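You operate a simulated robot arm through the tools that you are given. There is no shell and no other tool. Be economical: measure what you need, move in short steps, check, and stop when the job is done.

You are at the controls of a simulated robot arm. One attempt, no reset.

TASK
Check the white finished cap's height. Over 45 mm goes in the rework bin, else back in its well.
Fine: swing the gauge arm aside again.

The check looks at the end state, three seconds after you hand in, the way a careful person would. Anything else that was tipped, shoved, dropped, spilled or broken makes it a failure. A push-on lid holds only when it is set on centred and level and pressed home; a screw cap is set on level and turned clockwise until tight.

THE ROBOT
A 7-joint arm with a two-finger parallel gripper, fixed in place. Base frame: the origin is at the foot of the arm, x ahead of it, y to its left, z up; the work surface is at about z = 860. Lengths are in mm, angles in degrees, forces in N, time in s.
With the tool pointing down near the work surface it reaches from about 240 to 680 mm from the base axis. Its first joint turns from -66.0 to 66.0 degrees. Payload 2.4 kg.
Tool frame: the origin (TCP) lies between the finger pads and is the grasp point; the fingertips stand 30 mm ahead of it; z points along the fingers, y is the line along which they close. The gripper opens to 94 mm. The fingers are 28 mm wide and 10 mm thick; the gripper's body (50 by 96 mm) begins 55 mm behind the TCP.
Orientation is that of the tool frame in the base frame, as [roll, pitch, yaw] about the fixed x, y, z axes, in that order (R = Rz(yaw) Ry(pitch) Rx(roll)). With the fingers straight down and closing along the base's y, the tool's x points along the base's -x, its y along +y and its z along -z.

THE INTERFACE
- The arm moves only by the tool jog_arm. Its argument "targets" is one flat list of numbers, 7 for each row, row after row: the shift along the tool's x, y, z in mm, then the turn, a rotation vector about the tool's x, y, z in degrees, then the opening, from 0 (shut) to 1 (fully open). In form: [dx, dy, dz, ax, ay, az, jaw, dx, dy, dz, ax, ay, az, jaw, ...]. A call has 1 to 10 rows; each row shifts and turns the commanded pose from where the row before left it, along the tool's axes as they then stand. Each row takes 0.2 s and may step no farther than 50 mm and 8.6 degrees from the row before; otherwise, or with a gripper value out of range, the whole call is refused. Where a pose cannot be reached the arm comes as near as it can. A force on the tool above 40 N (or 10 N above the force at the start of the call, whichever is more), or a blocked arm, ends the call early, and 0.2 s more pass. The fingers move at their own pace (about 153 mm/s each) and stop on an object; they squeeze with about 24 N. The grip force told is the motor's: it shows also when the fingers shut on nothing. Time passes only in rows, and 0.2 s behind the last, so rows that do not move let the fingers close. It gives the time, the measured TCP pose, the force on the tool (base axes), the opening and the grip force at its end, in the units of the frame above (readings bear some noise), with the torque about the TCP (base axes, N m) and any sound that the robot's microphone picked up.
- Cameras (640 x 400 px; columns grow to the right, rows downward): "scene" is fixed at [39.3, 472.4, 1452.6]; the picture's right is [-0.76, -0.65, 0.00], its down [-0.33, 0.39, -0.86] and it looks along [0.56, -0.65, -0.51] (base axes); focal length 319 px, centre (320, 200). "wrist" rides on the gripper at [76, 14, -103] in the tool frame; the picture's right is [-0.18, 0.98, 0.00], its down [-0.75, -0.14, -0.64] and it looks along [-0.63, -0.12, 0.77] (tool axes); focal length 243 px, centre (320, 200). There is no depth. A picture from a camera that has moved, and an enlarged one, comes with that camera's place and axes in the base frame and with its lens.
- get_image(camera): a new picture of that camera. It takes no simulated time.
- inspect(camera, box): a new picture of the part [left, top, right, bottom] of that camera's present view, enlarged. It takes no simulated time.
- job_done(): hands the job in; it is judged then, once.

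Work in short steps. Places have to be worked out from the pictures, the camera data and where the tool is seen: move nearer, look again, correct. Check each grasp and each placing, and mend what went wrong. You have 120 turns and 84 pictures in all, those below and enlarged ones among them. Open the gripper and draw the arm clear of the work before you hand the job in, unless the task says otherwise; then end with one line.

The tools are called after "Emit:" by a JSON object that holds its "api" and its "payload". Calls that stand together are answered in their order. jog_arm: Moves the arm, as the interface text tells. Its arguments: {"type":"object","properties":{"targets":{"type":"array"}},"required":["targets"]} The other tools are called the same way: get_image (camera) takes a picture; inspect (camera, box) takes an enlarged picture of a part of a camera's view; job_done () hands the job in.

At the start:

```text
time_s: 0.0
tcp_pos: [420.4, 138.5, 1195.0]
ee_rot: [-179.9, -0.1, 180.0]
ft_force: [-1.6, -0.2, -0.2]
ft_torque: [0.02, -0.02, -0.01]
opening: 94.1
gripper_force: 0.1
```

scene: 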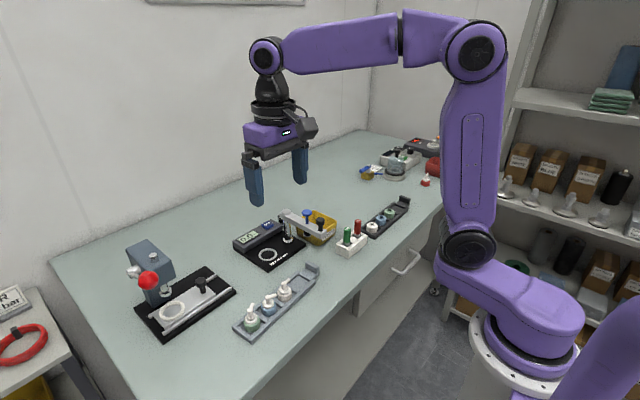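
wrist: 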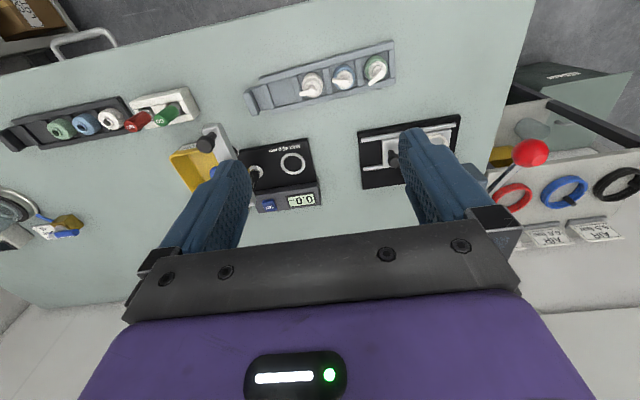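

I'll look closely at the gauge, the trays and the bins before moving.

Emit:
{"api": "inspect", "payload": {"camera": "scene", "box": [220, 180, 420, 305]}}

Emit:
{"api": "inspect", "payload": {"camera": "scene", "box": [100, 220, 340, 370]}}

Emit:
{"api": "inspect", "payload": {"camera": "wrist", "box": [0, 70, 200, 195]}}

Emit:
{"api": "inspect", "payload": {"camera": "wrist", "box": [160, 90, 360, 215]}}

Emit:
{"api": "inspect", "payload": {"camera": "scene", "box": [340, 120, 460, 195]}}

```text
3.20 times, centred on (320, 242) of scene
camera zoom: at [39.3, 472.4, 1452.6], right [-0.76, -0.65, 0.0], down [-0.33, 0.39, -0.86], along [0.56, -0.65, -0.51], focal length 1022 px, centre (320, 64)
```

zoom: 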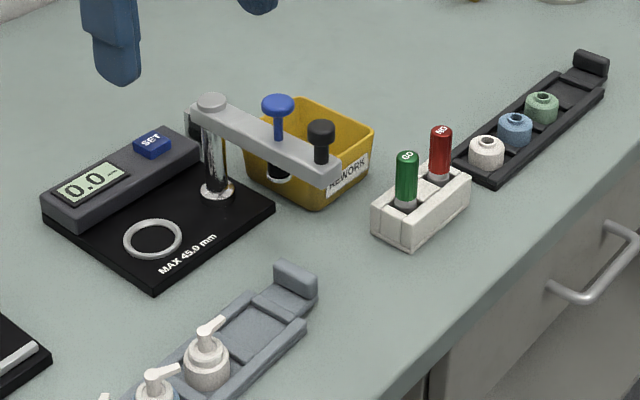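

```text
2.67 times, centred on (220, 295) of scene
camera zoom: at [39.3, 472.4, 1452.6], right [-0.76, -0.65, 0.0], down [-0.33, 0.39, -0.86], along [0.56, -0.65, -0.51], focal length 851 px, centre (587, -53)
```

zoom: 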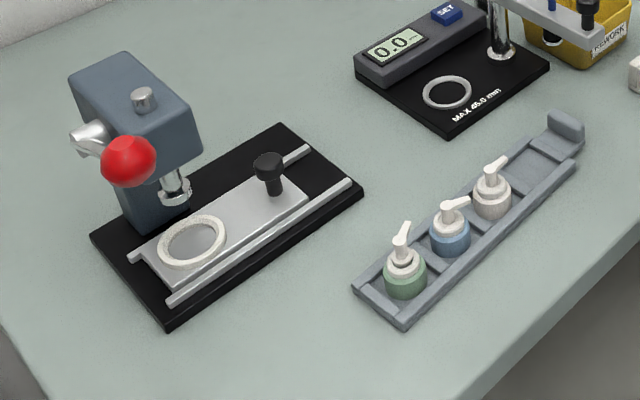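

```text
3.20 times, centred on (100, 132) of wrist
camera zoom: at [344.2, 151.9, 1298.3], right [0.18, 0.98, 0.0], down [0.75, -0.14, 0.64], along [0.63, -0.12, -0.77], focal length 776 px, centre (1024, 416)
```

zoom: 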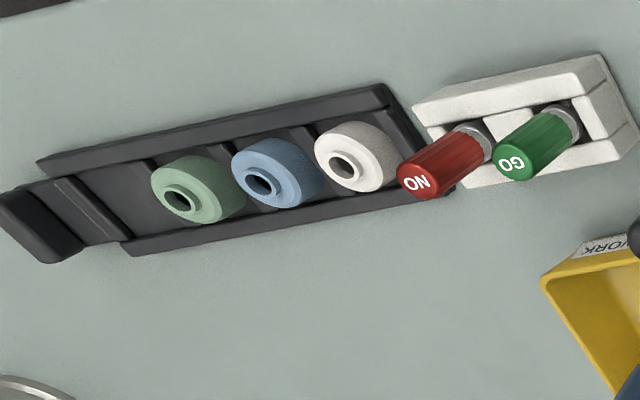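

```text
3.20 times, centred on (260, 152) of wrist
camera zoom: at [344.2, 151.9, 1298.3], right [0.18, 0.98, 0.0], down [0.75, -0.14, 0.64], along [0.63, -0.12, -0.77], focal length 776 px, centre (512, 352)
```

zoom: 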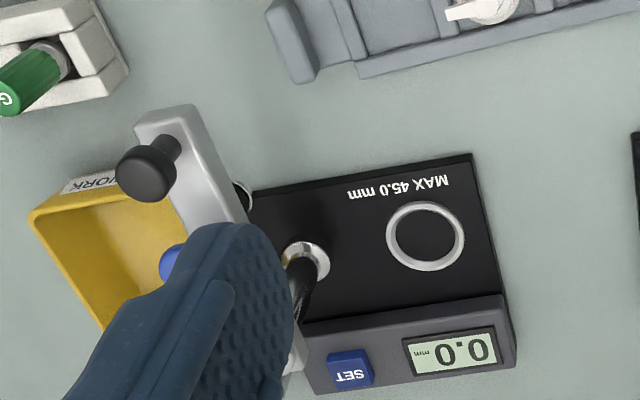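

```text
5.33 times, centred on (400, 158) of scene
camera zoom: at [39.3, 472.4, 1452.6], right [-0.76, -0.65, 0.0], down [-0.33, 0.39, -0.86], along [0.56, -0.65, -0.51], focal length 1703 px, centre (-107, 427)
```

zoom: 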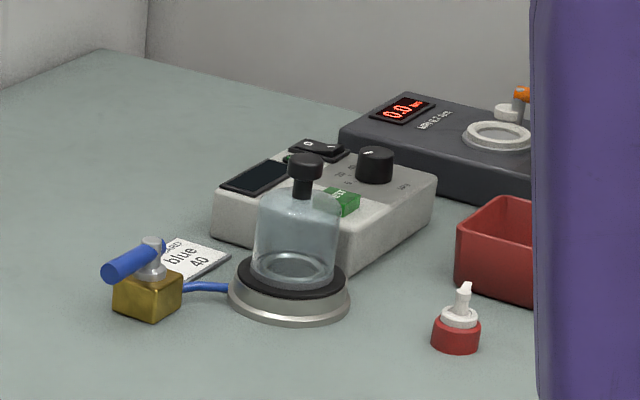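

The pump-fitted (finished) caps are in the grey tray; the white one sits near (447, 120). The gauge post is near (591,-30), its ring near (589,51), and the arm points towards -x. I'll move above the white finished cap for a closer look.

Emit:
{"api": "jog_arm", "payload": {"targets": [-5, -4, 38, 0, 0, 0, 1, -5, -4, 38, 0, 0, 0, 1, -5, -4, 38, 0, 0, 0, 1, -5, -4, 38, 0, 0, 0, 1, 0, 0, 0, 0, 0, 0, 1]}}

Emit:
{"api": "get_image", "payload": {"camera": "wrist"}}

Emit:
{"api": "inspect", "payload": {"camera": "scene", "box": [220, 180, 380, 280]}}

```text
time_s: 1.2
tcp_pos: [439.3, 120.7, 1044.1]
ee_rot: [180.0, 0.1, 179.9]
ft_force: [0.1, 0.7, -0.5]
ft_torque: [0.02, 0.0, 0.05]
opening: 94.0
gripper_force: 0.0
```

```text
76 pictures are left
camera wrist: at [362.7, 135.4, 1146.6], right [0.18, 0.98, 0.0], down [0.75, -0.14, 0.64], along [0.63, -0.12, -0.77], focal length 243 px, centre (320, 200)
```

wrist: 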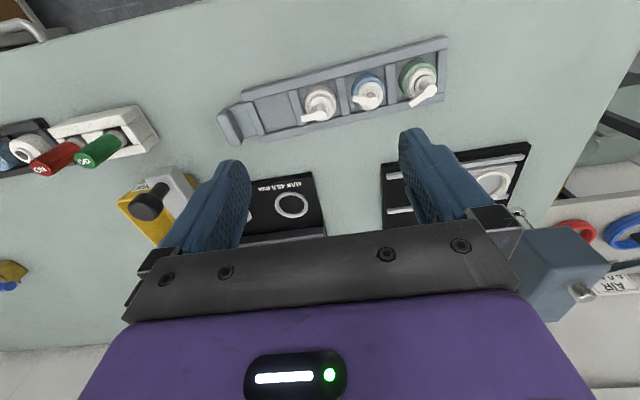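

```text
4.00 times, centred on (300, 230) of scene
camera zoom: at [39.3, 472.4, 1452.6], right [-0.76, -0.65, 0.0], down [-0.33, 0.39, -0.86], along [0.56, -0.65, -0.51], focal length 1277 px, centre (400, 80)
```

zoom: 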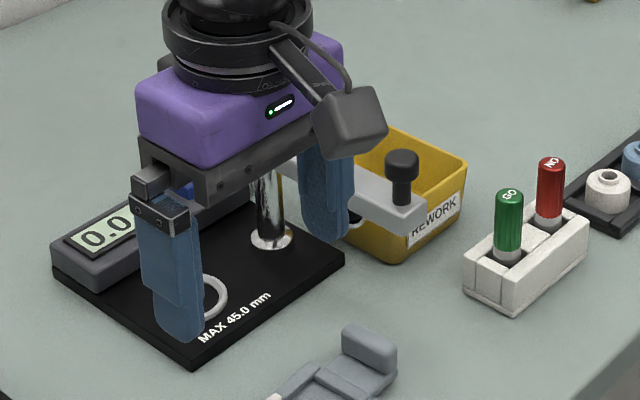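

The view is good; I'll enlarge the tray to get the cap's axis, the collar size and the tray's direction.

Emit:
{"api": "inspect", "payload": {"camera": "wrist", "box": [210, 25, 460, 155]}}

Emit:
{"api": "inspect", "payload": {"camera": "scene", "box": [225, 250, 335, 345]}}

```text
2.56 times, centred on (335, 90) of wrist
camera zoom: at [362.7, 135.4, 1146.6], right [0.18, 0.98, 0.0], down [0.75, -0.14, 0.64], along [0.63, -0.12, -0.77], focal length 621 px, centre (282, 482)
```

zoom: 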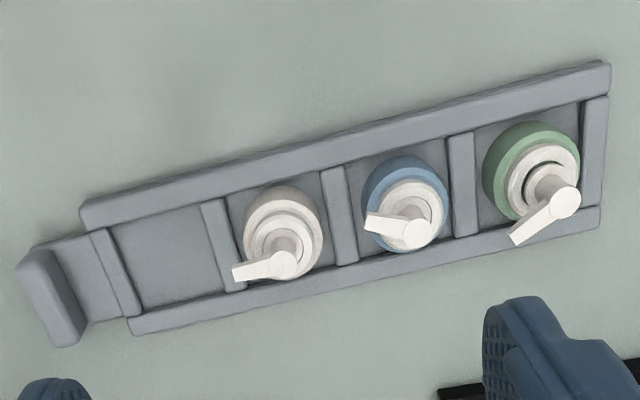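

```text
4.21 times, centred on (280, 298) of scene
camera zoom: at [39.3, 472.4, 1452.6], right [-0.76, -0.65, 0.0], down [-0.33, 0.39, -0.86], along [0.56, -0.65, -0.51], focal length 1344 px, centre (488, -210)
```

zoom: 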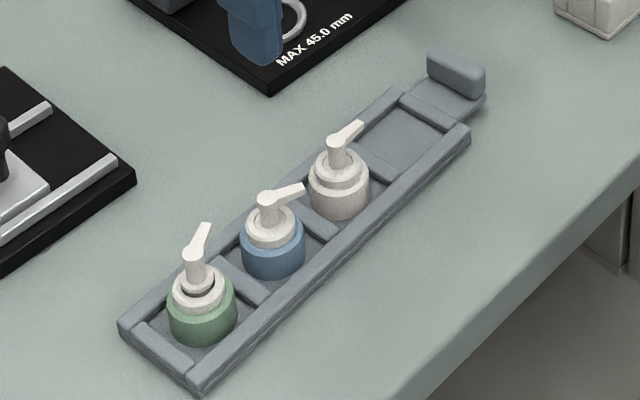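

The spout points along the tray (-y), so I'll grip across the rails, closing along x, with the camera on the +y side. First I rotate the tool +90° about its z while staying high.

Emit:
{"api": "jog_arm", "payload": {"targets": [0, 0, -3, 0, 0, 8.5, 1, 0, 0, -3, 0, 0, 8.5, 1, 0, 0, 0, 0, 0, 8.5, 1, 0, 0, 0, 0, 0, 8.5, 1, 0, 0, 0, 0, 0, 8.5, 1, 0, 0, 0, 0, 0, 8.5, 1, 0, 0, 0, 0, 0, 8.5, 1, 0, 0, 0, 0, 0, 8.5, 1, 0, 0, 0, 0, 0, 8.5, 1, 0, 0, 0, 0, 0, 8.5, 1]}}

Emit:
{"api": "jog_arm", "payload": {"targets": [0, 0, 0, 0, 0, 5, 1, 0, 0, 0, 0, 0, 0, 1]}}

Emit:
{"api": "get_image", "payload": {"camera": "wrist"}}

```text
time_s: 3.4
tcp_pos: [440.0, 121.5, 1050.1]
ee_rot: [-179.9, 0.0, 94.7]
ft_force: [0.2, 0.2, -0.1]
ft_torque: [0.0, 0.0, 0.02]
opening: 93.7
gripper_force: 0.1
```

```text
time_s: 4.0
tcp_pos: [439.9, 122.6, 1051.0]
ee_rot: [180.0, 0.0, 90.0]
ft_force: [-0.3, -1.3, -0.7]
ft_torque: [0.01, -0.02, -0.01]
opening: 94.1
gripper_force: 0.1
```

```text
72 pictures are left
camera wrist: at [454.3, 198.0, 1152.0], right [0.98, -0.19, 0.0], down [-0.14, -0.75, 0.64], along [-0.12, -0.63, -0.77], focal length 243 px, centre (320, 200)
```

wrist: 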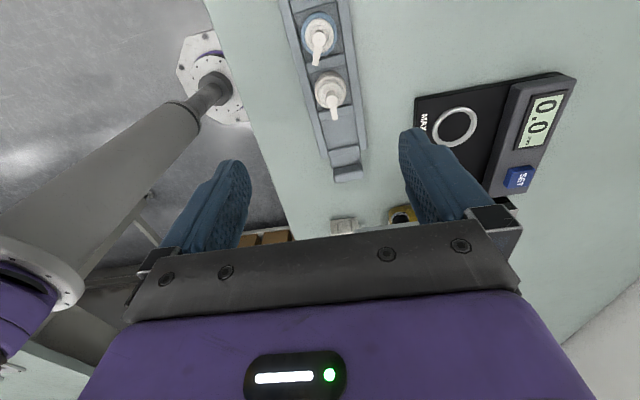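

I'll enlarge the white cap to locate its axis.

Emit:
{"api": "inspect", "payload": {"camera": "wrist", "box": [270, 50, 390, 125]}}

```text
5.33 times, centred on (330, 88) of wrist
camera zoom: at [454.3, 198.0, 1152.0], right [0.98, -0.19, 0.0], down [-0.14, -0.75, 0.64], along [-0.12, -0.63, -0.77], focal length 1294 px, centre (267, 800)
```

zoom: 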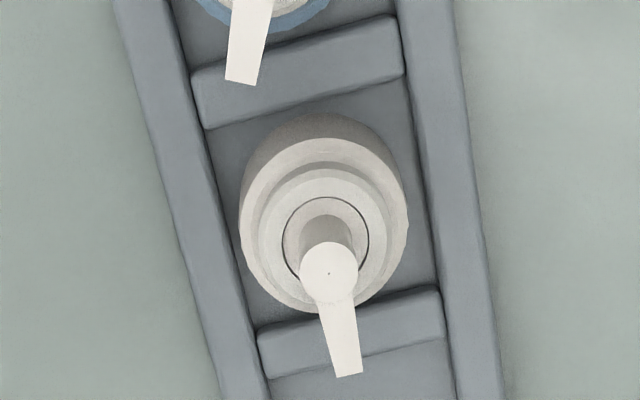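

White cap axis ≈ (450, 121), collar top about z 887, spout top about 914. I'll descend centred to z≈935 and look from the side.

Emit:
{"api": "jog_arm", "payload": {"targets": [-1.3, 10.4, 40, 0, 0, 0, 1, 0, 0, 40, 0, 0, 0, 1, 0, 0, 36, 0, 0, 0, 1, 0, 0, 0, 0, 0, 0, 1]}}

Emit:
{"api": "inspect", "payload": {"camera": "scene", "box": [235, 240, 335, 330]}}

Emit:
{"api": "get_image", "payload": {"camera": "wrist"}}

```text
time_s: 5.0
tcp_pos: [449.9, 121.3, 934.4]
ee_rot: [180.0, 0.1, 90.0]
ft_force: [0.5, 0.7, -0.2]
ft_torque: [0.05, -0.01, 0.02]
opening: 93.7
gripper_force: 0.1
```

```text
4.44 times, centred on (285, 285) of scene
camera zoom: at [39.3, 472.4, 1452.6], right [-0.76, -0.65, 0.0], down [-0.33, 0.39, -0.86], along [0.56, -0.65, -0.51], focal length 1419 px, centre (476, -178)
```

zoom: 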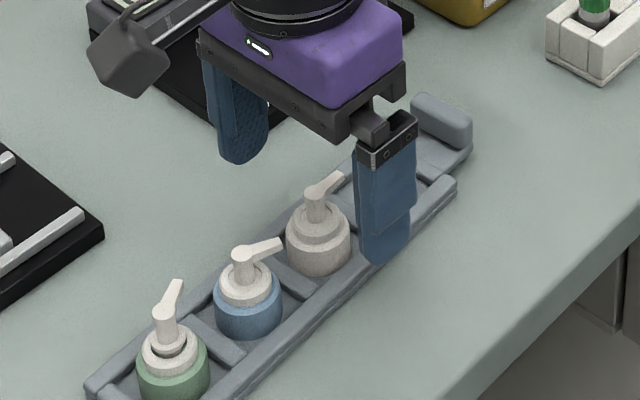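

```text
69 pictures are left
camera wrist: at [464.8, 197.7, 1036.7], right [0.98, -0.18, 0.0], down [-0.14, -0.75, 0.64], along [-0.12, -0.63, -0.77], focal length 243 px, centre (320, 200)
```

wrist: 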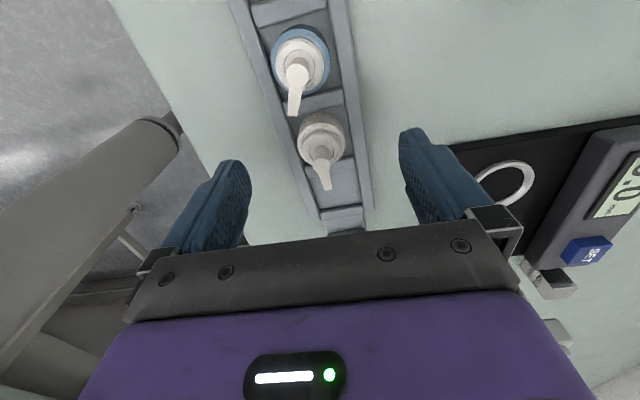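

The estimate shifts a little at close range, so I'll enlarge to refine it.

Emit:
{"api": "inspect", "payload": {"camera": "wrist", "box": [270, 90, 390, 200]}}

```text
3.64 times, centred on (330, 145) of wrist
camera zoom: at [464.8, 197.7, 1036.7], right [0.98, -0.18, 0.0], down [-0.14, -0.75, 0.64], along [-0.12, -0.63, -0.77], focal length 882 px, centre (284, 400)
```

zoom: 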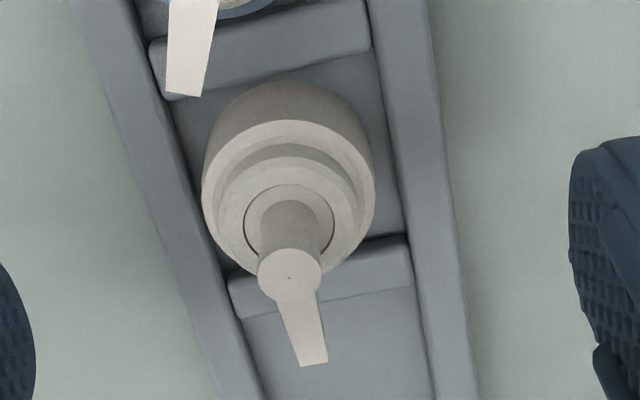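

Two-view triangulation puts the axis at ≈(451, 120), shoulder z≈880 and spout top z≈909. I'll pre-close to ~50 mm and lower to TCP z≈904, watching for rail contact.

Emit:
{"api": "jog_arm", "payload": {"targets": [-1.3, 1, 0, 0, 0, 0, 0.53, 0, 0, 0, 0, 0, 0, 0.53, 0, 0, 15, 0, 0, 0, 0.53, 0, 0, 10, 0, 0, 0, 0.53, 0, 0, 5, 0, 0, 0, 0.53, 0, 0, 0, 0, 0, 0, 0.53]}}

Emit:
{"api": "inspect", "payload": {"camera": "scene", "box": [235, 240, 335, 330]}}

Emit:
{"api": "inspect", "payload": {"camera": "wrist", "box": [200, 90, 440, 240]}}

```text
time_s: 6.4
tcp_pos: [452.8, 119.5, 903.6]
ee_rot: [180.0, 0.0, 90.0]
ft_force: [-0.2, 0.0, 0.4]
ft_torque: [0.04, 0.0, -0.01]
opening: 49.5
gripper_force: 0.0
```

```text
4.44 times, centred on (285, 285) of scene
camera zoom: at [39.3, 472.4, 1452.6], right [-0.76, -0.65, 0.0], down [-0.33, 0.39, -0.86], along [0.56, -0.65, -0.51], focal length 1419 px, centre (476, -178)
```

zoom: 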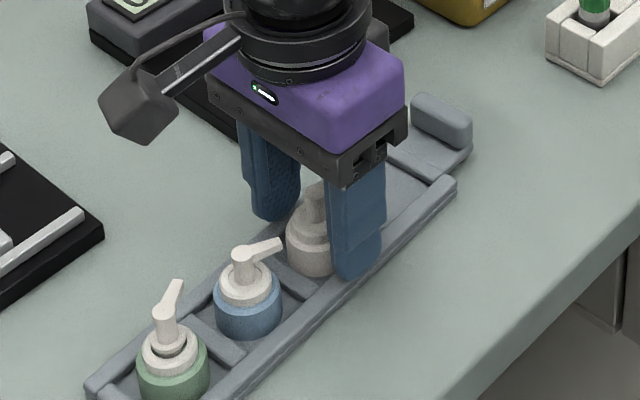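

```text
2.67 times, centred on (320, 165) of wrist
camera zoom: at [466.8, 195.2, 1005.9], right [0.98, -0.18, 0.0], down [-0.14, -0.75, 0.64], along [-0.12, -0.63, -0.77], focal length 647 px, centre (320, 293)
```

zoom: 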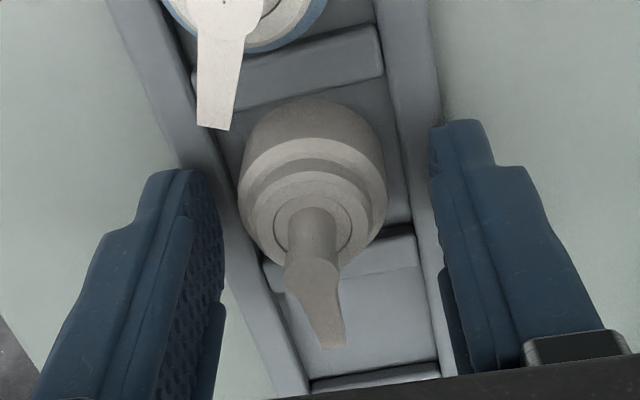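

The fingers straddle the collar cleanly with no contact. I'll lower 2 mm more and close.

Emit:
{"api": "jog_arm", "payload": {"targets": [0, -1, 2, 0, 0, 0, 0.53, 0, 0, 0, 0, 0, 0, 0.53]}}

Emit:
{"api": "jog_arm", "payload": {"targets": [0, 0, 0, 0, 0, 0, 0.3, 0, 0, 0, 0, 0, 0, 0.2, 0, 0, 0, 0, 0, 0, 0.2]}}

Emit:
{"api": "inspect", "payload": {"camera": "wrist", "box": [200, 90, 440, 240]}}

```text
time_s: 7.0
tcp_pos: [451.3, 120.7, 902.8]
ee_rot: [-180.0, -0.1, 89.9]
ft_force: [-0.1, -0.4, 4.9]
ft_torque: [-0.01, 0.1, 0.05]
opening: 49.6
gripper_force: 0.1
```

```text
time_s: 7.8
tcp_pos: [451.0, 119.9, 901.3]
ee_rot: [180.0, 0.0, 90.0]
ft_force: [-1.0, 1.8, 7.3]
ft_torque: [0.04, 0.02, -0.03]
opening: 30.6
gripper_force: 10.0
```

```text
2.67 times, centred on (320, 165) of wrist
camera zoom: at [465.7, 195.5, 1004.5], right [0.98, -0.18, 0.0], down [-0.14, -0.75, 0.64], along [-0.12, -0.63, -0.77], focal length 647 px, centre (320, 293)
```

zoom: 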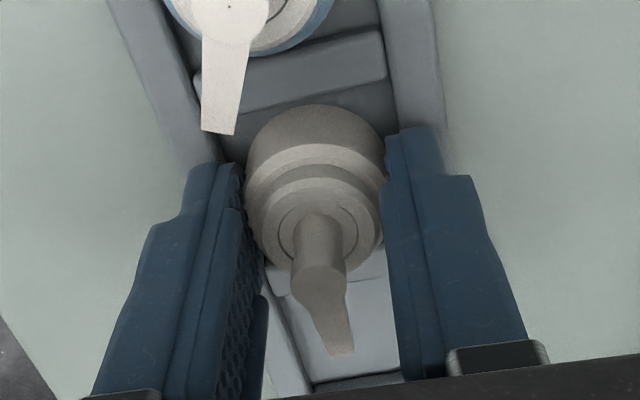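

Fingers rest lightly on the rails and have the collar (30.6 mm). I'll squeeze fully and lift a little, then check.

Emit:
{"api": "jog_arm", "payload": {"targets": [0, 0, -0.5, 0, 0, 0, 0, 0, 0, 0, 0, 0, 0, 0, 0, 0, 0, 0, 0, 0, 0, 0, 0, -10, 0, 0, 0, 0, 0, 0, -15, 0, 0, 0, 0, 0, 0, -15, 0, 0, 0, 0, 0, 0, 0, 0, 0, 0, 0]}}

Emit:
{"api": "get_image", "payload": {"camera": "wrist"}}

Emit:
{"api": "inspect", "payload": {"camera": "scene", "box": [215, 200, 335, 300]}}

```text
time_s: 9.4
tcp_pos: [450.1, 120.0, 943.4]
ee_rot: [180.0, 0.0, 90.0]
ft_force: [-0.1, 0.3, -0.2]
ft_torque: [-0.03, 0.0, 0.01]
opening: 29.6
gripper_force: 9.6
```

```text
64 pictures are left
camera wrist: at [465.3, 194.7, 1045.3], right [0.98, -0.18, 0.0], down [-0.14, -0.75, 0.64], along [-0.12, -0.63, -0.77], focal length 243 px, centre (320, 200)
```

wrist: 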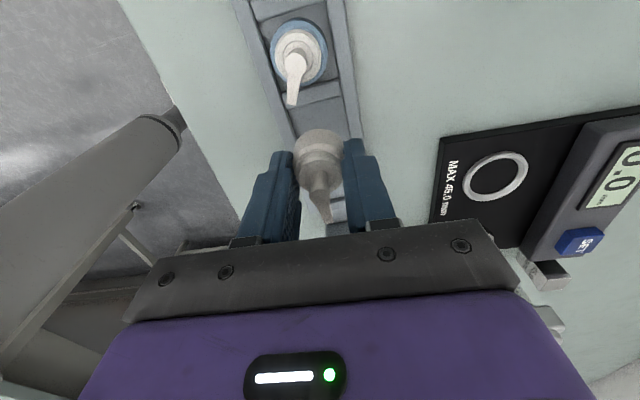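

```text
4.00 times, centred on (275, 250) of scene
camera zoom: at [39.3, 472.4, 1452.6], right [-0.76, -0.65, 0.0], down [-0.33, 0.39, -0.86], along [0.56, -0.65, -0.51], focal length 1277 px, centre (500, 0)
```

zoom: 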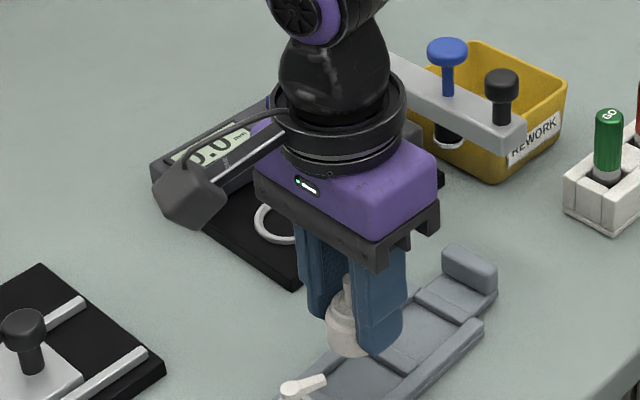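

Cap is held and clear. The ring is at ≈(590, 51), so I'll raise slightly and travel above it.

Emit:
{"api": "jog_arm", "payload": {"targets": [0, 0, -20, 0, 0, 0, 0, -17, 34, 0, 0, 0, 0, 0, -17, 34, 0, 0, 0, 0, 0, -17, 34, 0, 0, 0, 0, 0, -17, 34, 0, 0, 0, 0, 0, 0, 0, 0, 0, 0, 0, 0]}}

Emit:
{"api": "get_image", "payload": {"camera": "wrist"}}

Emit:
{"api": "inspect", "payload": {"camera": "scene", "box": [220, 180, 360, 280]}}

```text
time_s: 10.8
tcp_pos: [585.4, 51.5, 960.0]
ee_rot: [-180.0, 0.0, 90.0]
ft_force: [-0.4, 0.0, 0.5]
ft_torque: [0.04, -0.02, -0.01]
opening: 29.7
gripper_force: 9.5
```

```text
62 pictures are left
camera wrist: at [600.7, 127.5, 1062.0], right [0.98, -0.18, 0.0], down [-0.14, -0.75, 0.64], along [-0.12, -0.63, -0.77], focal length 243 px, centre (320, 200)
```

wrist: 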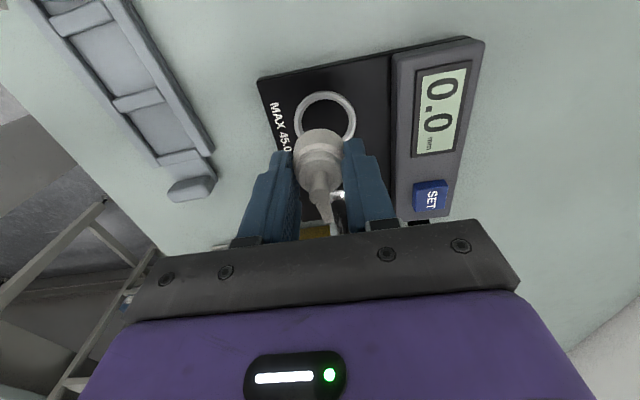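

```text
4.00 times, centred on (290, 230) of scene
camera zoom: at [39.3, 472.4, 1452.6], right [-0.76, -0.65, 0.0], down [-0.33, 0.39, -0.86], along [0.56, -0.65, -0.51], focal length 1277 px, centre (440, 80)
```

zoom: 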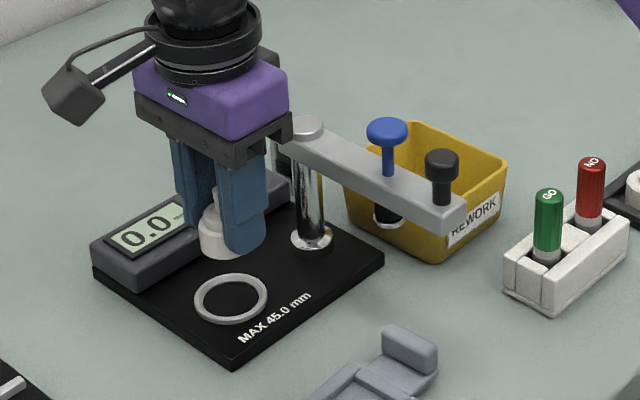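

I'll refine the ring centre from this close view.

Emit:
{"api": "inspect", "payload": {"camera": "wrist", "box": [245, 70, 405, 170]}}

```text
4.00 times, centred on (325, 120) of wrist
camera zoom: at [600.7, 127.5, 1062.0], right [0.98, -0.18, 0.0], down [-0.14, -0.75, 0.64], along [-0.12, -0.63, -0.77], focal length 970 px, centre (300, 520)
```

zoom: 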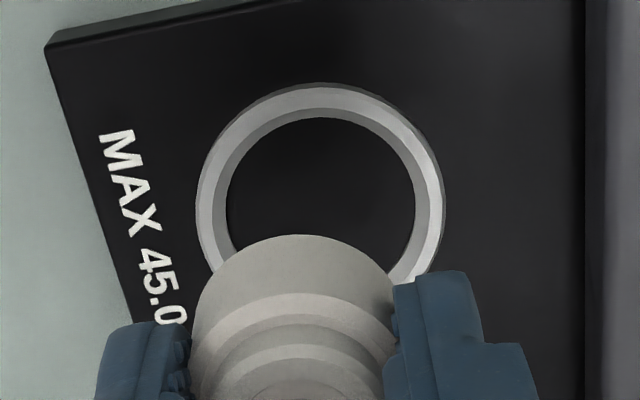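

Ring centre ≈ (590, 51.6), top z≈871, inner bore about 38-40 mm against a collar of about 32 mm. I'll shift +4 mm in x, lower to just above the ring and check alignment.

Emit:
{"api": "jog_arm", "payload": {"targets": [0, 4, 15, 0, 0, 0, 0, 0, 0, 20, 0, 0, 0, 0, 0, 0, 0, 0, 0, 0, 0]}}

Emit:
{"api": "inspect", "payload": {"camera": "wrist", "box": [220, 80, 420, 205]}}

Emit:
{"api": "inspect", "payload": {"camera": "scene", "box": [230, 210, 310, 270]}}

```text
time_s: 11.6
tcp_pos: [590.1, 50.8, 926.4]
ee_rot: [-180.0, 0.0, 90.0]
ft_force: [0.0, 0.2, -0.5]
ft_torque: [-0.02, 0.0, -0.01]
opening: 29.5
gripper_force: 10.0
```

```text
3.20 times, centred on (320, 142) of wrist
camera zoom: at [604.9, 126.9, 1028.8], right [0.98, -0.18, 0.0], down [-0.14, -0.75, 0.64], along [-0.12, -0.63, -0.77], focal length 776 px, centre (320, 384)
```

zoom: 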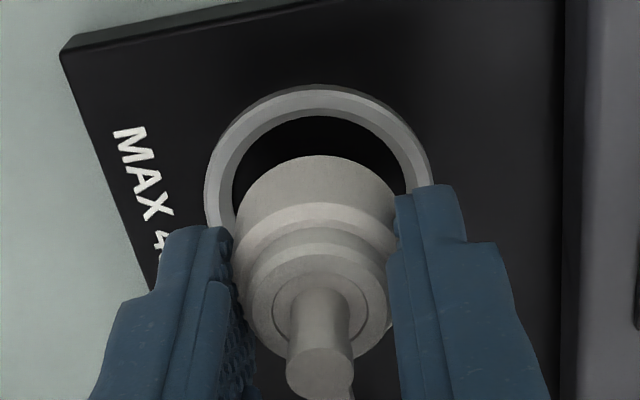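

```text
6.67 times, centred on (270, 240) of scene
camera zoom: at [39.3, 472.4, 1452.6], right [-0.76, -0.65, 0.0], down [-0.33, 0.39, -0.86], along [0.56, -0.65, -0.51], focal length 2128 px, centre (653, -67)
```

zoom: 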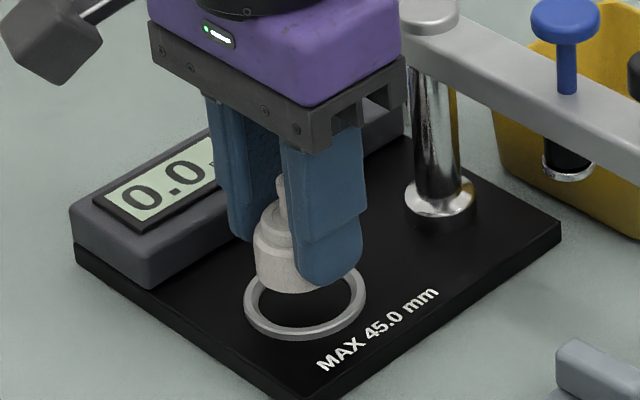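

Laterally aligned. I'll lower 12 mm and check again.

Emit:
{"api": "jog_arm", "payload": {"targets": [0, 0, 12, 0, 0, 0, 0, 0, 0, 0, 0, 0, 0, 0]}}

Emit:
{"api": "inspect", "payload": {"camera": "wrist", "box": [220, 80, 420, 205]}}

Emit:
{"api": "inspect", "payload": {"camera": "scene", "box": [240, 220, 300, 265]}}

```text
time_s: 12.2
tcp_pos: [590.6, 51.4, 913.8]
ee_rot: [180.0, 0.0, 90.1]
ft_force: [-0.4, 0.8, 0.5]
ft_torque: [0.0, 0.0, -0.01]
opening: 29.6
gripper_force: 10.3
```

```text
3.20 times, centred on (320, 142) of wrist
camera zoom: at [604.6, 127.3, 1017.1], right [0.98, -0.18, 0.0], down [-0.14, -0.75, 0.64], along [-0.12, -0.63, -0.77], focal length 776 px, centre (320, 384)
```

zoom: 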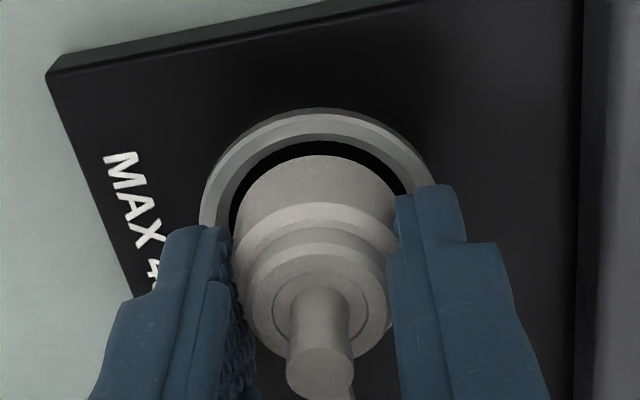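

```text
8.89 times, centred on (270, 242) of scene
camera zoom: at [39.3, 472.4, 1452.6], right [-0.76, -0.65, 0.0], down [-0.33, 0.39, -0.86], along [0.56, -0.65, -0.51], focal length 2838 px, centre (764, -178)
```

zoom: 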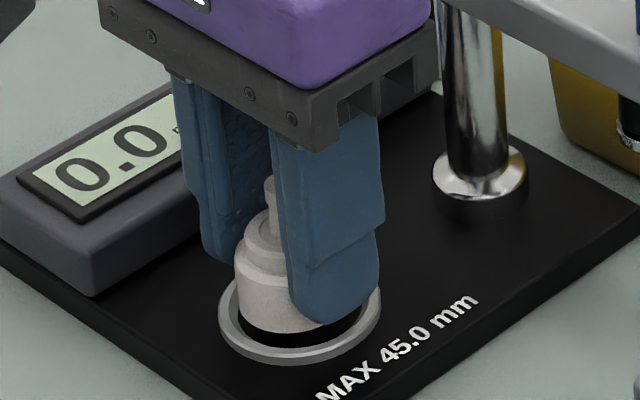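

The gap on the +y side is closing faster than it should, so I'll shift 1.5 mm toward -y and lower 4 mm.

Emit:
{"api": "jog_arm", "payload": {"targets": [-1.5, 0, 0, 0, 0, 0, 0, 0, 0, 4, 0, 0, 0, 0, 0, 0, 0, 0, 0, 0, 0]}}

Emit:
{"api": "inspect", "payload": {"camera": "wrist", "box": [260, 100, 380, 175]}}

Emit:
{"api": "inspect", "payload": {"camera": "scene", "box": [250, 235, 290, 265]}}

```text
time_s: 13.0
tcp_pos: [590.3, 49.4, 911.3]
ee_rot: [180.0, 0.0, 90.0]
ft_force: [-0.1, -0.5, 0.0]
ft_torque: [-0.01, 0.01, -0.06]
opening: 29.5
gripper_force: 9.5
```

```text
5.33 times, centred on (320, 138) of wrist
camera zoom: at [604.8, 125.5, 1013.0], right [0.98, -0.18, 0.0], down [-0.14, -0.75, 0.64], along [-0.12, -0.63, -0.77], focal length 1294 px, centre (320, 533)
```

zoom: 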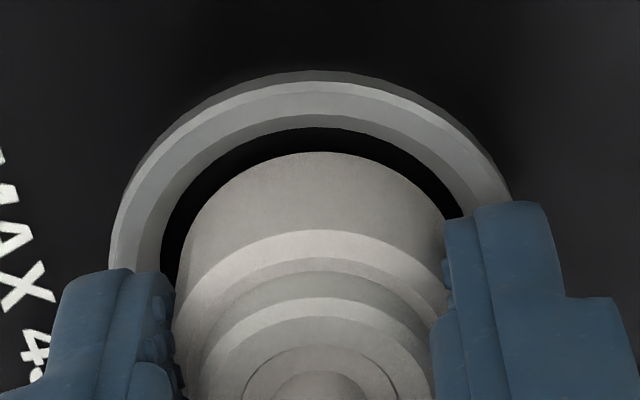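

```text
13.33 times, centred on (270, 250) of scene
camera zoom: at [39.3, 472.4, 1452.6], right [-0.76, -0.65, 0.0], down [-0.33, 0.39, -0.86], along [0.56, -0.65, -0.51], focal length 4256 px, centre (987, -467)
```

zoom: 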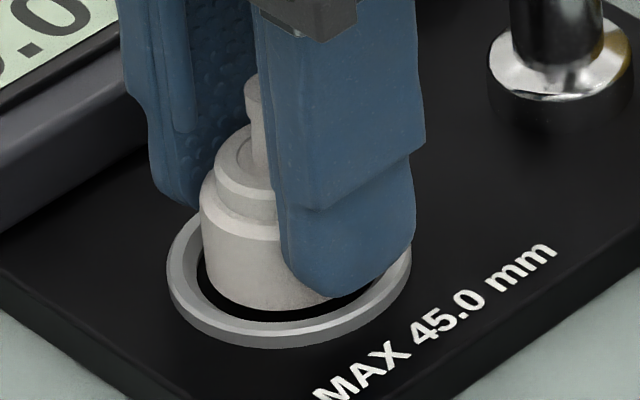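

The gap is still shrinking toward the +y side. I'll shift another 1.2 mm toward -y and lower 3 mm.

Emit:
{"api": "jog_arm", "payload": {"targets": [-1.2, 0, 0, 0, 0, 0, 0, 0, 0, 3, 0, 0, 0, 0, 0, 0, 0, 0, 0, 0, 0]}}

Emit:
{"api": "jog_arm", "payload": {"targets": [0, 0, 2, 0, 0, 0, 0, 0, 0, 0, 0, 0, 0, 0]}}

Emit:
{"api": "inspect", "payload": {"camera": "wrist", "box": [260, 100, 380, 175]}}

```text
time_s: 13.8
tcp_pos: [590.1, 49.1, 908.2]
ee_rot: [180.0, 0.0, 90.0]
ft_force: [-0.9, 0.0, 0.5]
ft_torque: [-0.01, -0.02, -0.01]
opening: 31.4
gripper_force: 9.6
```

```text
time_s: 14.4
tcp_pos: [590.1, 48.0, 906.2]
ee_rot: [179.9, 0.0, 89.9]
ft_force: [-0.8, 0.7, 6.7]
ft_torque: [0.05, 0.0, -0.04]
opening: 31.6
gripper_force: 10.4
```

```text
5.33 times, centred on (320, 138) of wrist
camera zoom: at [604.6, 124.5, 1009.1], right [0.98, -0.18, 0.0], down [-0.14, -0.75, 0.64], along [-0.12, -0.63, -0.77], focal length 1294 px, centre (320, 533)
```

zoom: 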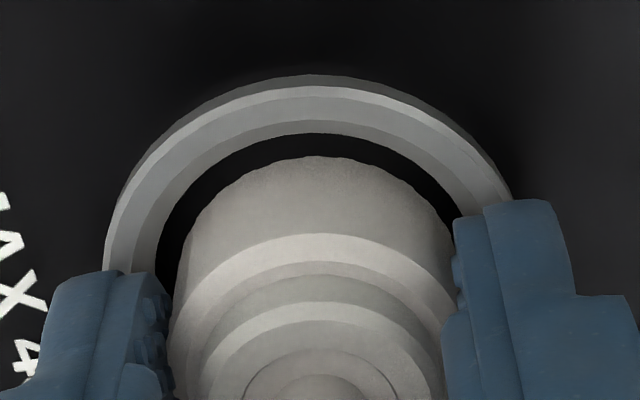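

Contact force is 6.7 N, so the cap is seated on the base inside the ring with clearance around. I'll release partially and check it.

Emit:
{"api": "jog_arm", "payload": {"targets": [0, 0, -0.5, 0, 0, 0, 0.36, 0, 0, 0, 0, 0, 0, 0.48, 0, 0, 0, 0, 0, 0, 0.52, 0, 0, 0, 0, 0, 0, 0.52]}}

Emit:
{"api": "inspect", "payload": {"camera": "wrist", "box": [240, 80, 400, 180]}}

Emit:
{"api": "inspect", "payload": {"camera": "scene", "box": [230, 210, 310, 270]}}

```text
time_s: 15.4
tcp_pos: [589.4, 49.2, 907.1]
ee_rot: [-179.9, 0.0, 90.0]
ft_force: [-0.7, -0.4, 0.4]
ft_torque: [0.03, -0.01, 0.0]
opening: 48.7
gripper_force: 0.0
```

```text
4.00 times, centred on (320, 130) of wrist
camera zoom: at [604.3, 124.3, 1009.1], right [0.98, -0.18, 0.0], down [-0.14, -0.75, 0.64], along [-0.12, -0.63, -0.77], focal length 970 px, centre (320, 480)
```

zoom: 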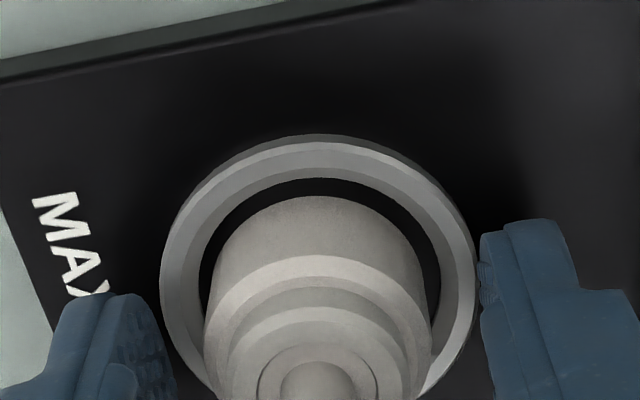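

```text
6.67 times, centred on (270, 240) of scene
camera zoom: at [39.3, 472.4, 1452.6], right [-0.76, -0.65, 0.0], down [-0.33, 0.39, -0.86], along [0.56, -0.65, -0.51], focal length 2128 px, centre (653, -67)
```

zoom: 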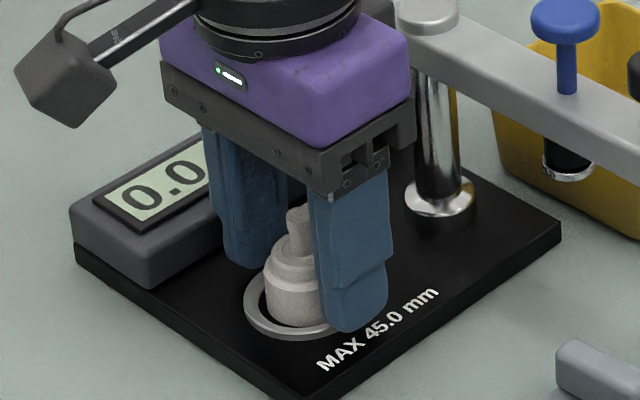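

Cap stands upright within the ring. I'll retreat straight up and back off toward +y/-x to view the gauge arm.

Emit:
{"api": "jog_arm", "payload": {"targets": [0, 0, -30, 0, 0, 0, 0.52, 0, 0, -40, 0, 0, 0, 0.52, 0, 0, -45, 0, 0, 0, 0.52, 0, -45, -40, 0, 0, 0, 0.52, 0, -45, 0, 0, 0, 0, 0.52, 0, 0, 0, 0, 0, 0, 0.52]}}

Emit:
{"api": "get_image", "payload": {"camera": "wrist"}}

Emit:
{"api": "inspect", "payload": {"camera": "scene", "box": [230, 180, 360, 280]}}

```text
refused: row 4 steps farther than a row can; nothing moved
```

```text
50 pictures are left
camera wrist: at [604.3, 124.3, 1009.1], right [0.98, -0.18, 0.0], down [-0.14, -0.75, 0.64], along [-0.12, -0.63, -0.77], focal length 243 px, centre (320, 200)
```

wrist: 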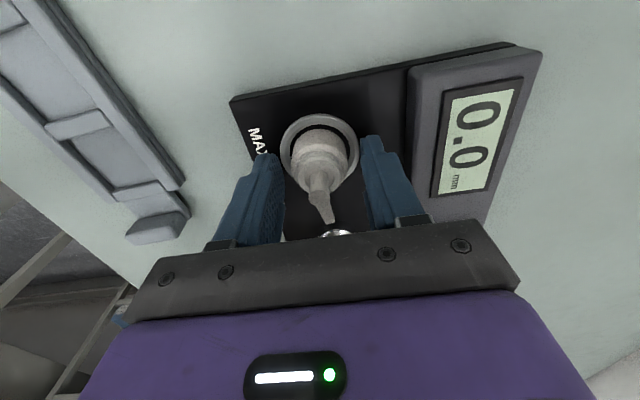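

```text
4.00 times, centred on (295, 230) of scene
camera zoom: at [39.3, 472.4, 1452.6], right [-0.76, -0.65, 0.0], down [-0.33, 0.39, -0.86], along [0.56, -0.65, -0.51], focal length 1277 px, centre (420, 80)
```

zoom: 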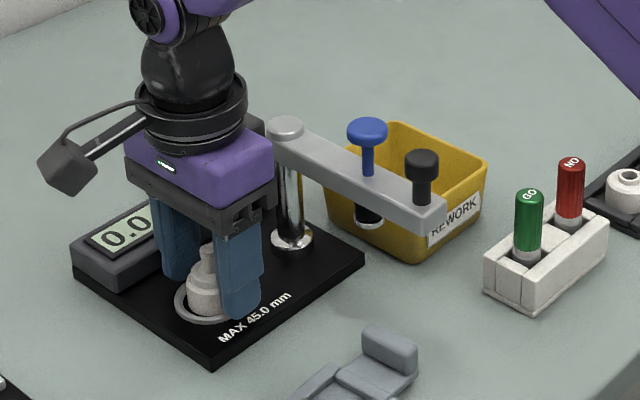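

Same retreat with legal steps: straight up to z≈1075, then back in -x and +y.

Emit:
{"api": "jog_arm", "payload": {"targets": [0, 0, -30, 0, 0, 0, 0.52, 0, 0, -45, 0, 0, 0, 0.52, 0, 0, -48, 0, 0, 0, 0.52, 0, 0, -45, 0, 0, 0, 0.52, 0, -45, 0, 0, 0, -8, 0.52, 0, -45, 0, 0, 0, -8, 0.52, 0, 0, 0, 0, 0, -8, 0.52, 0, 0, 0, 0, 0, -8, 0.52, 0, 0, 0, 0, 0, -8, 0.52, 0, 0, 0, 0, 0, -8, 0.52]}}

Emit:
{"api": "jog_arm", "payload": {"targets": [0, 0, 0, 0, 0, -8.4, 0.52, 0, 0, 0, 0, 0, -8.4, 0.52, 0, 0, 0, 0, 0, -8.4, 0.52, 0, 0, 0, 0, 0, -8.4, 0.52, 0, 0, 0, 0, 0, -8.4, 0.52, 0, 0, 0, 0, 0, 0, 0.52]}}

Emit:
{"api": "get_image", "payload": {"camera": "wrist"}}

```text
time_s: 17.6
tcp_pos: [500.9, 42.1, 1075.7]
ee_rot: [-179.9, 0.0, 138.3]
ft_force: [0.3, 0.4, 0.1]
ft_torque: [-0.01, 0.02, 0.02]
opening: 48.9
gripper_force: 0.0
```

```text
time_s: 19.0
tcp_pos: [501.0, 43.1, 1074.9]
ee_rot: [179.9, 0.0, -180.0]
ft_force: [-0.5, 0.5, 0.7]
ft_torque: [0.0, -0.02, 0.0]
opening: 48.9
gripper_force: 0.1
```

```text
48 pictures are left
camera wrist: at [425.4, 56.3, 1177.4], right [0.18, 0.98, 0.0], down [0.75, -0.14, 0.64], along [0.63, -0.12, -0.77], focal length 243 px, centre (320, 200)
```

wrist: 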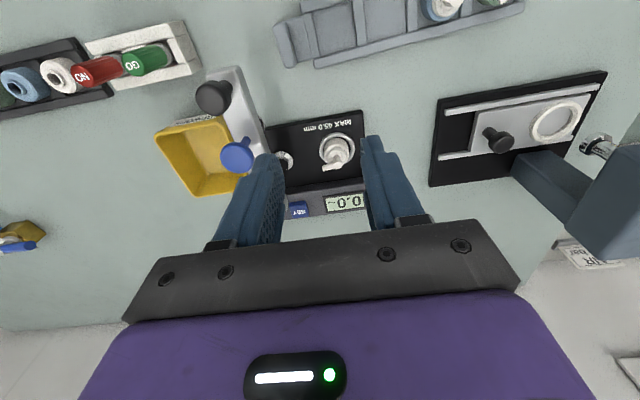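

Black knob ≈ (466,-27). I'll move above it and triangulate from there.

Emit:
{"api": "jog_arm", "payload": {"targets": [16, -35, 0, 0, 0, 0, 0.52, 16, -35, 0, 0, 0, 0, 0.52, 0, 0, 0, 0, 0, 0, 0.52]}}

Emit:
{"api": "inspect", "payload": {"camera": "wrist", "box": [200, 60, 440, 230]}}

Emit:
{"api": "inspect", "payload": {"camera": "scene", "box": [260, 180, 360, 260]}}

```text
time_s: 19.8
tcp_pos: [468.7, -26.7, 1077.1]
ee_rot: [-179.9, 0.0, 180.0]
ft_force: [1.1, -0.7, 0.7]
ft_torque: [0.04, 0.02, 0.01]
opening: 49.0
gripper_force: 0.0
```

```text
2.35 times, centred on (320, 145) of wrist
camera zoom: at [392.9, -13.0, 1179.1], right [0.18, 0.98, 0.0], down [0.75, -0.14, 0.64], along [0.63, -0.12, -0.77], focal length 571 px, centre (320, 329)
```

zoom: 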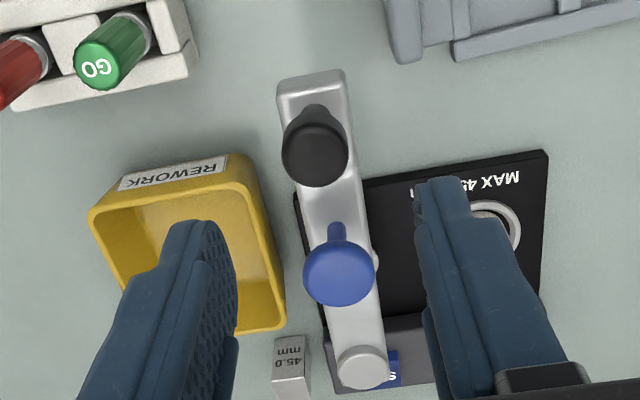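

```text
5.00 times, centred on (310, 220) of scene
camera zoom: at [39.3, 472.4, 1452.6], right [-0.76, -0.65, 0.0], down [-0.33, 0.39, -0.86], along [0.56, -0.65, -0.51], focal length 1596 px, centre (370, 100)
```

zoom: 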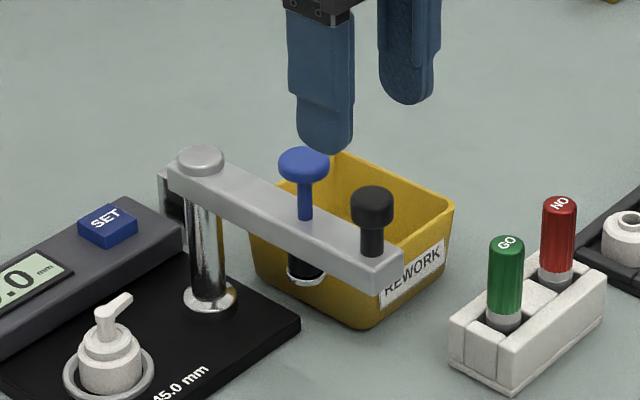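

Knob top triangulates to (466.5,-29, 998), the pivot to ≈(590,-29), so radius ≈123. There is also a "45.0 mm" reference block behind the bin. I'll lower over the knob and grip it.

Emit:
{"api": "jog_arm", "payload": {"targets": [2, -2, 30, 0, 0, 0, 0.52, 0, 0, 30, 0, 0, 0, 0.52, 0, 0, 6, 0, 0, 0, 0.52, 0, 0, 0, 0, 0, 0, 0.52]}}

Emit:
{"api": "inspect", "payload": {"camera": "wrist", "box": [200, 60, 440, 230]}}

Emit:
{"api": "inspect", "payload": {"camera": "scene", "box": [260, 180, 360, 260]}}

```text
time_s: 20.8
tcp_pos: [465.4, -29.7, 1011.5]
ee_rot: [-180.0, 0.0, 180.0]
ft_force: [-0.3, -0.6, -0.4]
ft_torque: [-0.01, -0.01, 0.0]
opening: 48.7
gripper_force: 0.1
```

```text
2.35 times, centred on (320, 145) of wrist
camera zoom: at [389.7, -15.6, 1113.0], right [0.18, 0.98, 0.0], down [0.75, -0.14, 0.64], along [0.63, -0.12, -0.77], focal length 571 px, centre (320, 329)
```

zoom: 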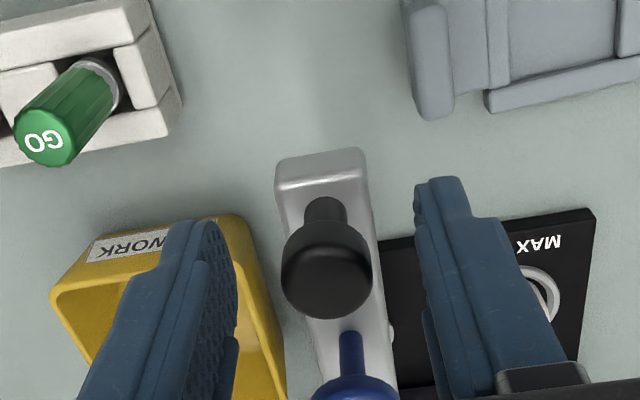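

```text
5.00 times, centred on (310, 220) of scene
camera zoom: at [39.3, 472.4, 1452.6], right [-0.76, -0.65, 0.0], down [-0.33, 0.39, -0.86], along [0.56, -0.65, -0.51], focal length 1596 px, centre (370, 100)
```

zoom: 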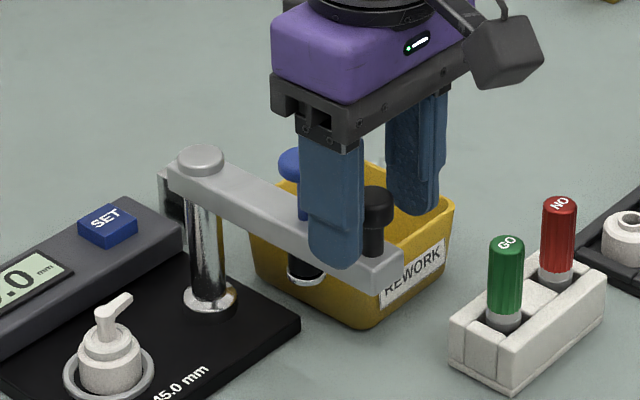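

The knob is centred between the pads; closing on it.

Emit:
{"api": "jog_arm", "payload": {"targets": [-1, 0, 0, 0, 0, 0, 0.3, 0, 0, 0, 0, 0, 0, 0.1, 0, 0, 0, 0, 0, 0, 0.1, 0, 0, 0, 0, 0, 0, 0.1]}}

```text
time_s: 21.8
tcp_pos: [467.5, -27.7, 1009.8]
ee_rot: [179.9, -0.2, -179.9]
ft_force: [-4.8, 9.7, 1.5]
ft_torque: [0.11, -0.19, 0.25]
opening: 21.2
gripper_force: 45.0
```

Knob gripped. I'll swing it clockwise about the post (R≈123 mm), 30° first, watching the forces.

Emit:
{"api": "jog_arm", "payload": {"targets": [-0.67, 12.86, 0, 0, 0, 6, 0.1, -0.67, 12.86, 0, 0, 0, 6, 0.1, -0.67, 12.86, 0, 0, 0, 6, 0.1, -0.67, 12.86, 0, 0, 0, 6, 0.1, -0.67, 12.86, 0, 0, 0, 6, 0.1, 0, 0, 0, 0, 0, 0, 0.1]}}

Emit:
{"api": "inspect", "payload": {"camera": "scene", "box": [230, 170, 350, 270]}}

```text
time_s: 22.6
tcp_pos: [472.9, 8.9, 1010.2]
ee_rot: [179.8, 0.1, 162.9]
ft_force: [-7.7, 1.8, 15.3]
ft_torque: [0.84, 0.2, -0.05]
opening: 21.2
gripper_force: 45.3
stopped in row 4: the force on the tool passed its limit at 44 N (the readings are from after the stop); the commanded pose is now the measured one
```

```text
4.00 times, centred on (290, 220) of scene
camera zoom: at [38.9, 472.4, 1452.6], right [-0.76, -0.65, 0.0], down [-0.33, 0.39, -0.86], along [0.56, -0.65, -0.51], focal length 1277 px, centre (440, 120)
```

zoom: 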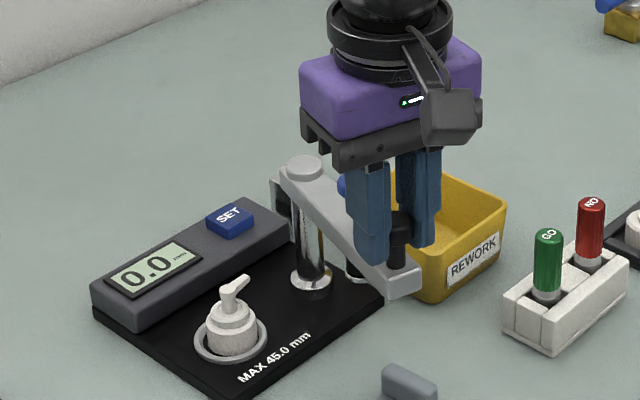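

It moved 18° along the right circle, then the force peaked, probably because I went too fast. I'll continue with 3° steps.

Emit:
{"api": "jog_arm", "payload": {"targets": [-0.17, 6.44, 0, 0, 0, 3, 0.1, -0.17, 6.44, 0, 0, 0, 3, 0.1, -0.17, 6.44, 0, 0, 0, 3, 0.1, -0.17, 6.44, 0, 0, 0, 3, 0.1, -0.17, 6.44, 0, 0, 0, 3, 0.1, -0.17, 6.44, 0, 0, 0, 3, 0.1, 0, 0, 0, 0, 0, 0, 0.1]}}

```text
time_s: 24.2
tcp_pos: [489.9, 42.9, 1010.8]
ee_rot: [179.9, -0.1, 144.9]
ft_force: [-15.3, 6.1, 8.0]
ft_torque: [0.05, -0.52, -0.48]
opening: 21.1
gripper_force: 45.0
```

On track; a ~16 N outward radial pull suggests a slightly larger radius, so I'll ease 1.5 mm outward and continue.

Emit:
{"api": "jog_arm", "payload": {"targets": [1.3, 6.44, 0, 0, 0, 3, 0.1, -0.17, 6.5, 0, 0, 0, 3, 0.1, -0.17, 6.5, 0, 0, 0, 3, 0.1, -0.17, 6.5, 0, 0, 0, 3, 0.1, -0.17, 6.5, 0, 0, 0, 3, 0.1, -0.17, 6.5, 0, 0, 0, 3, 0.1, -0.17, 6.5, 0, 0, 0, 3, 0.1, 0, 0, 0, 0, 0, 0, 0.1]}}

Emit:
{"api": "inspect", "payload": {"camera": "scene", "box": [230, 170, 350, 270]}}

```text
time_s: 26.0
tcp_pos: [522.9, 73.8, 1011.1]
ee_rot: [179.8, -0.1, 123.8]
ft_force: [-1.8, 0.3, 11.8]
ft_torque: [-0.49, 0.13, -0.19]
opening: 21.1
gripper_force: 44.9
```

```text
4.00 times, centred on (290, 220) of scene
camera zoom: at [39.1, 472.4, 1452.6], right [-0.76, -0.65, 0.0], down [-0.33, 0.39, -0.86], along [0.56, -0.65, -0.51], focal length 1277 px, centre (440, 120)
```

zoom: 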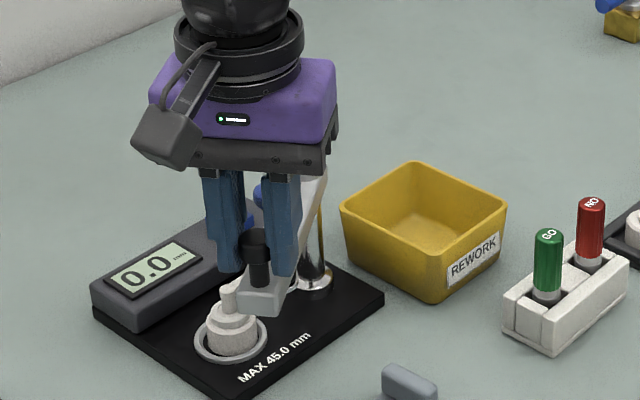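

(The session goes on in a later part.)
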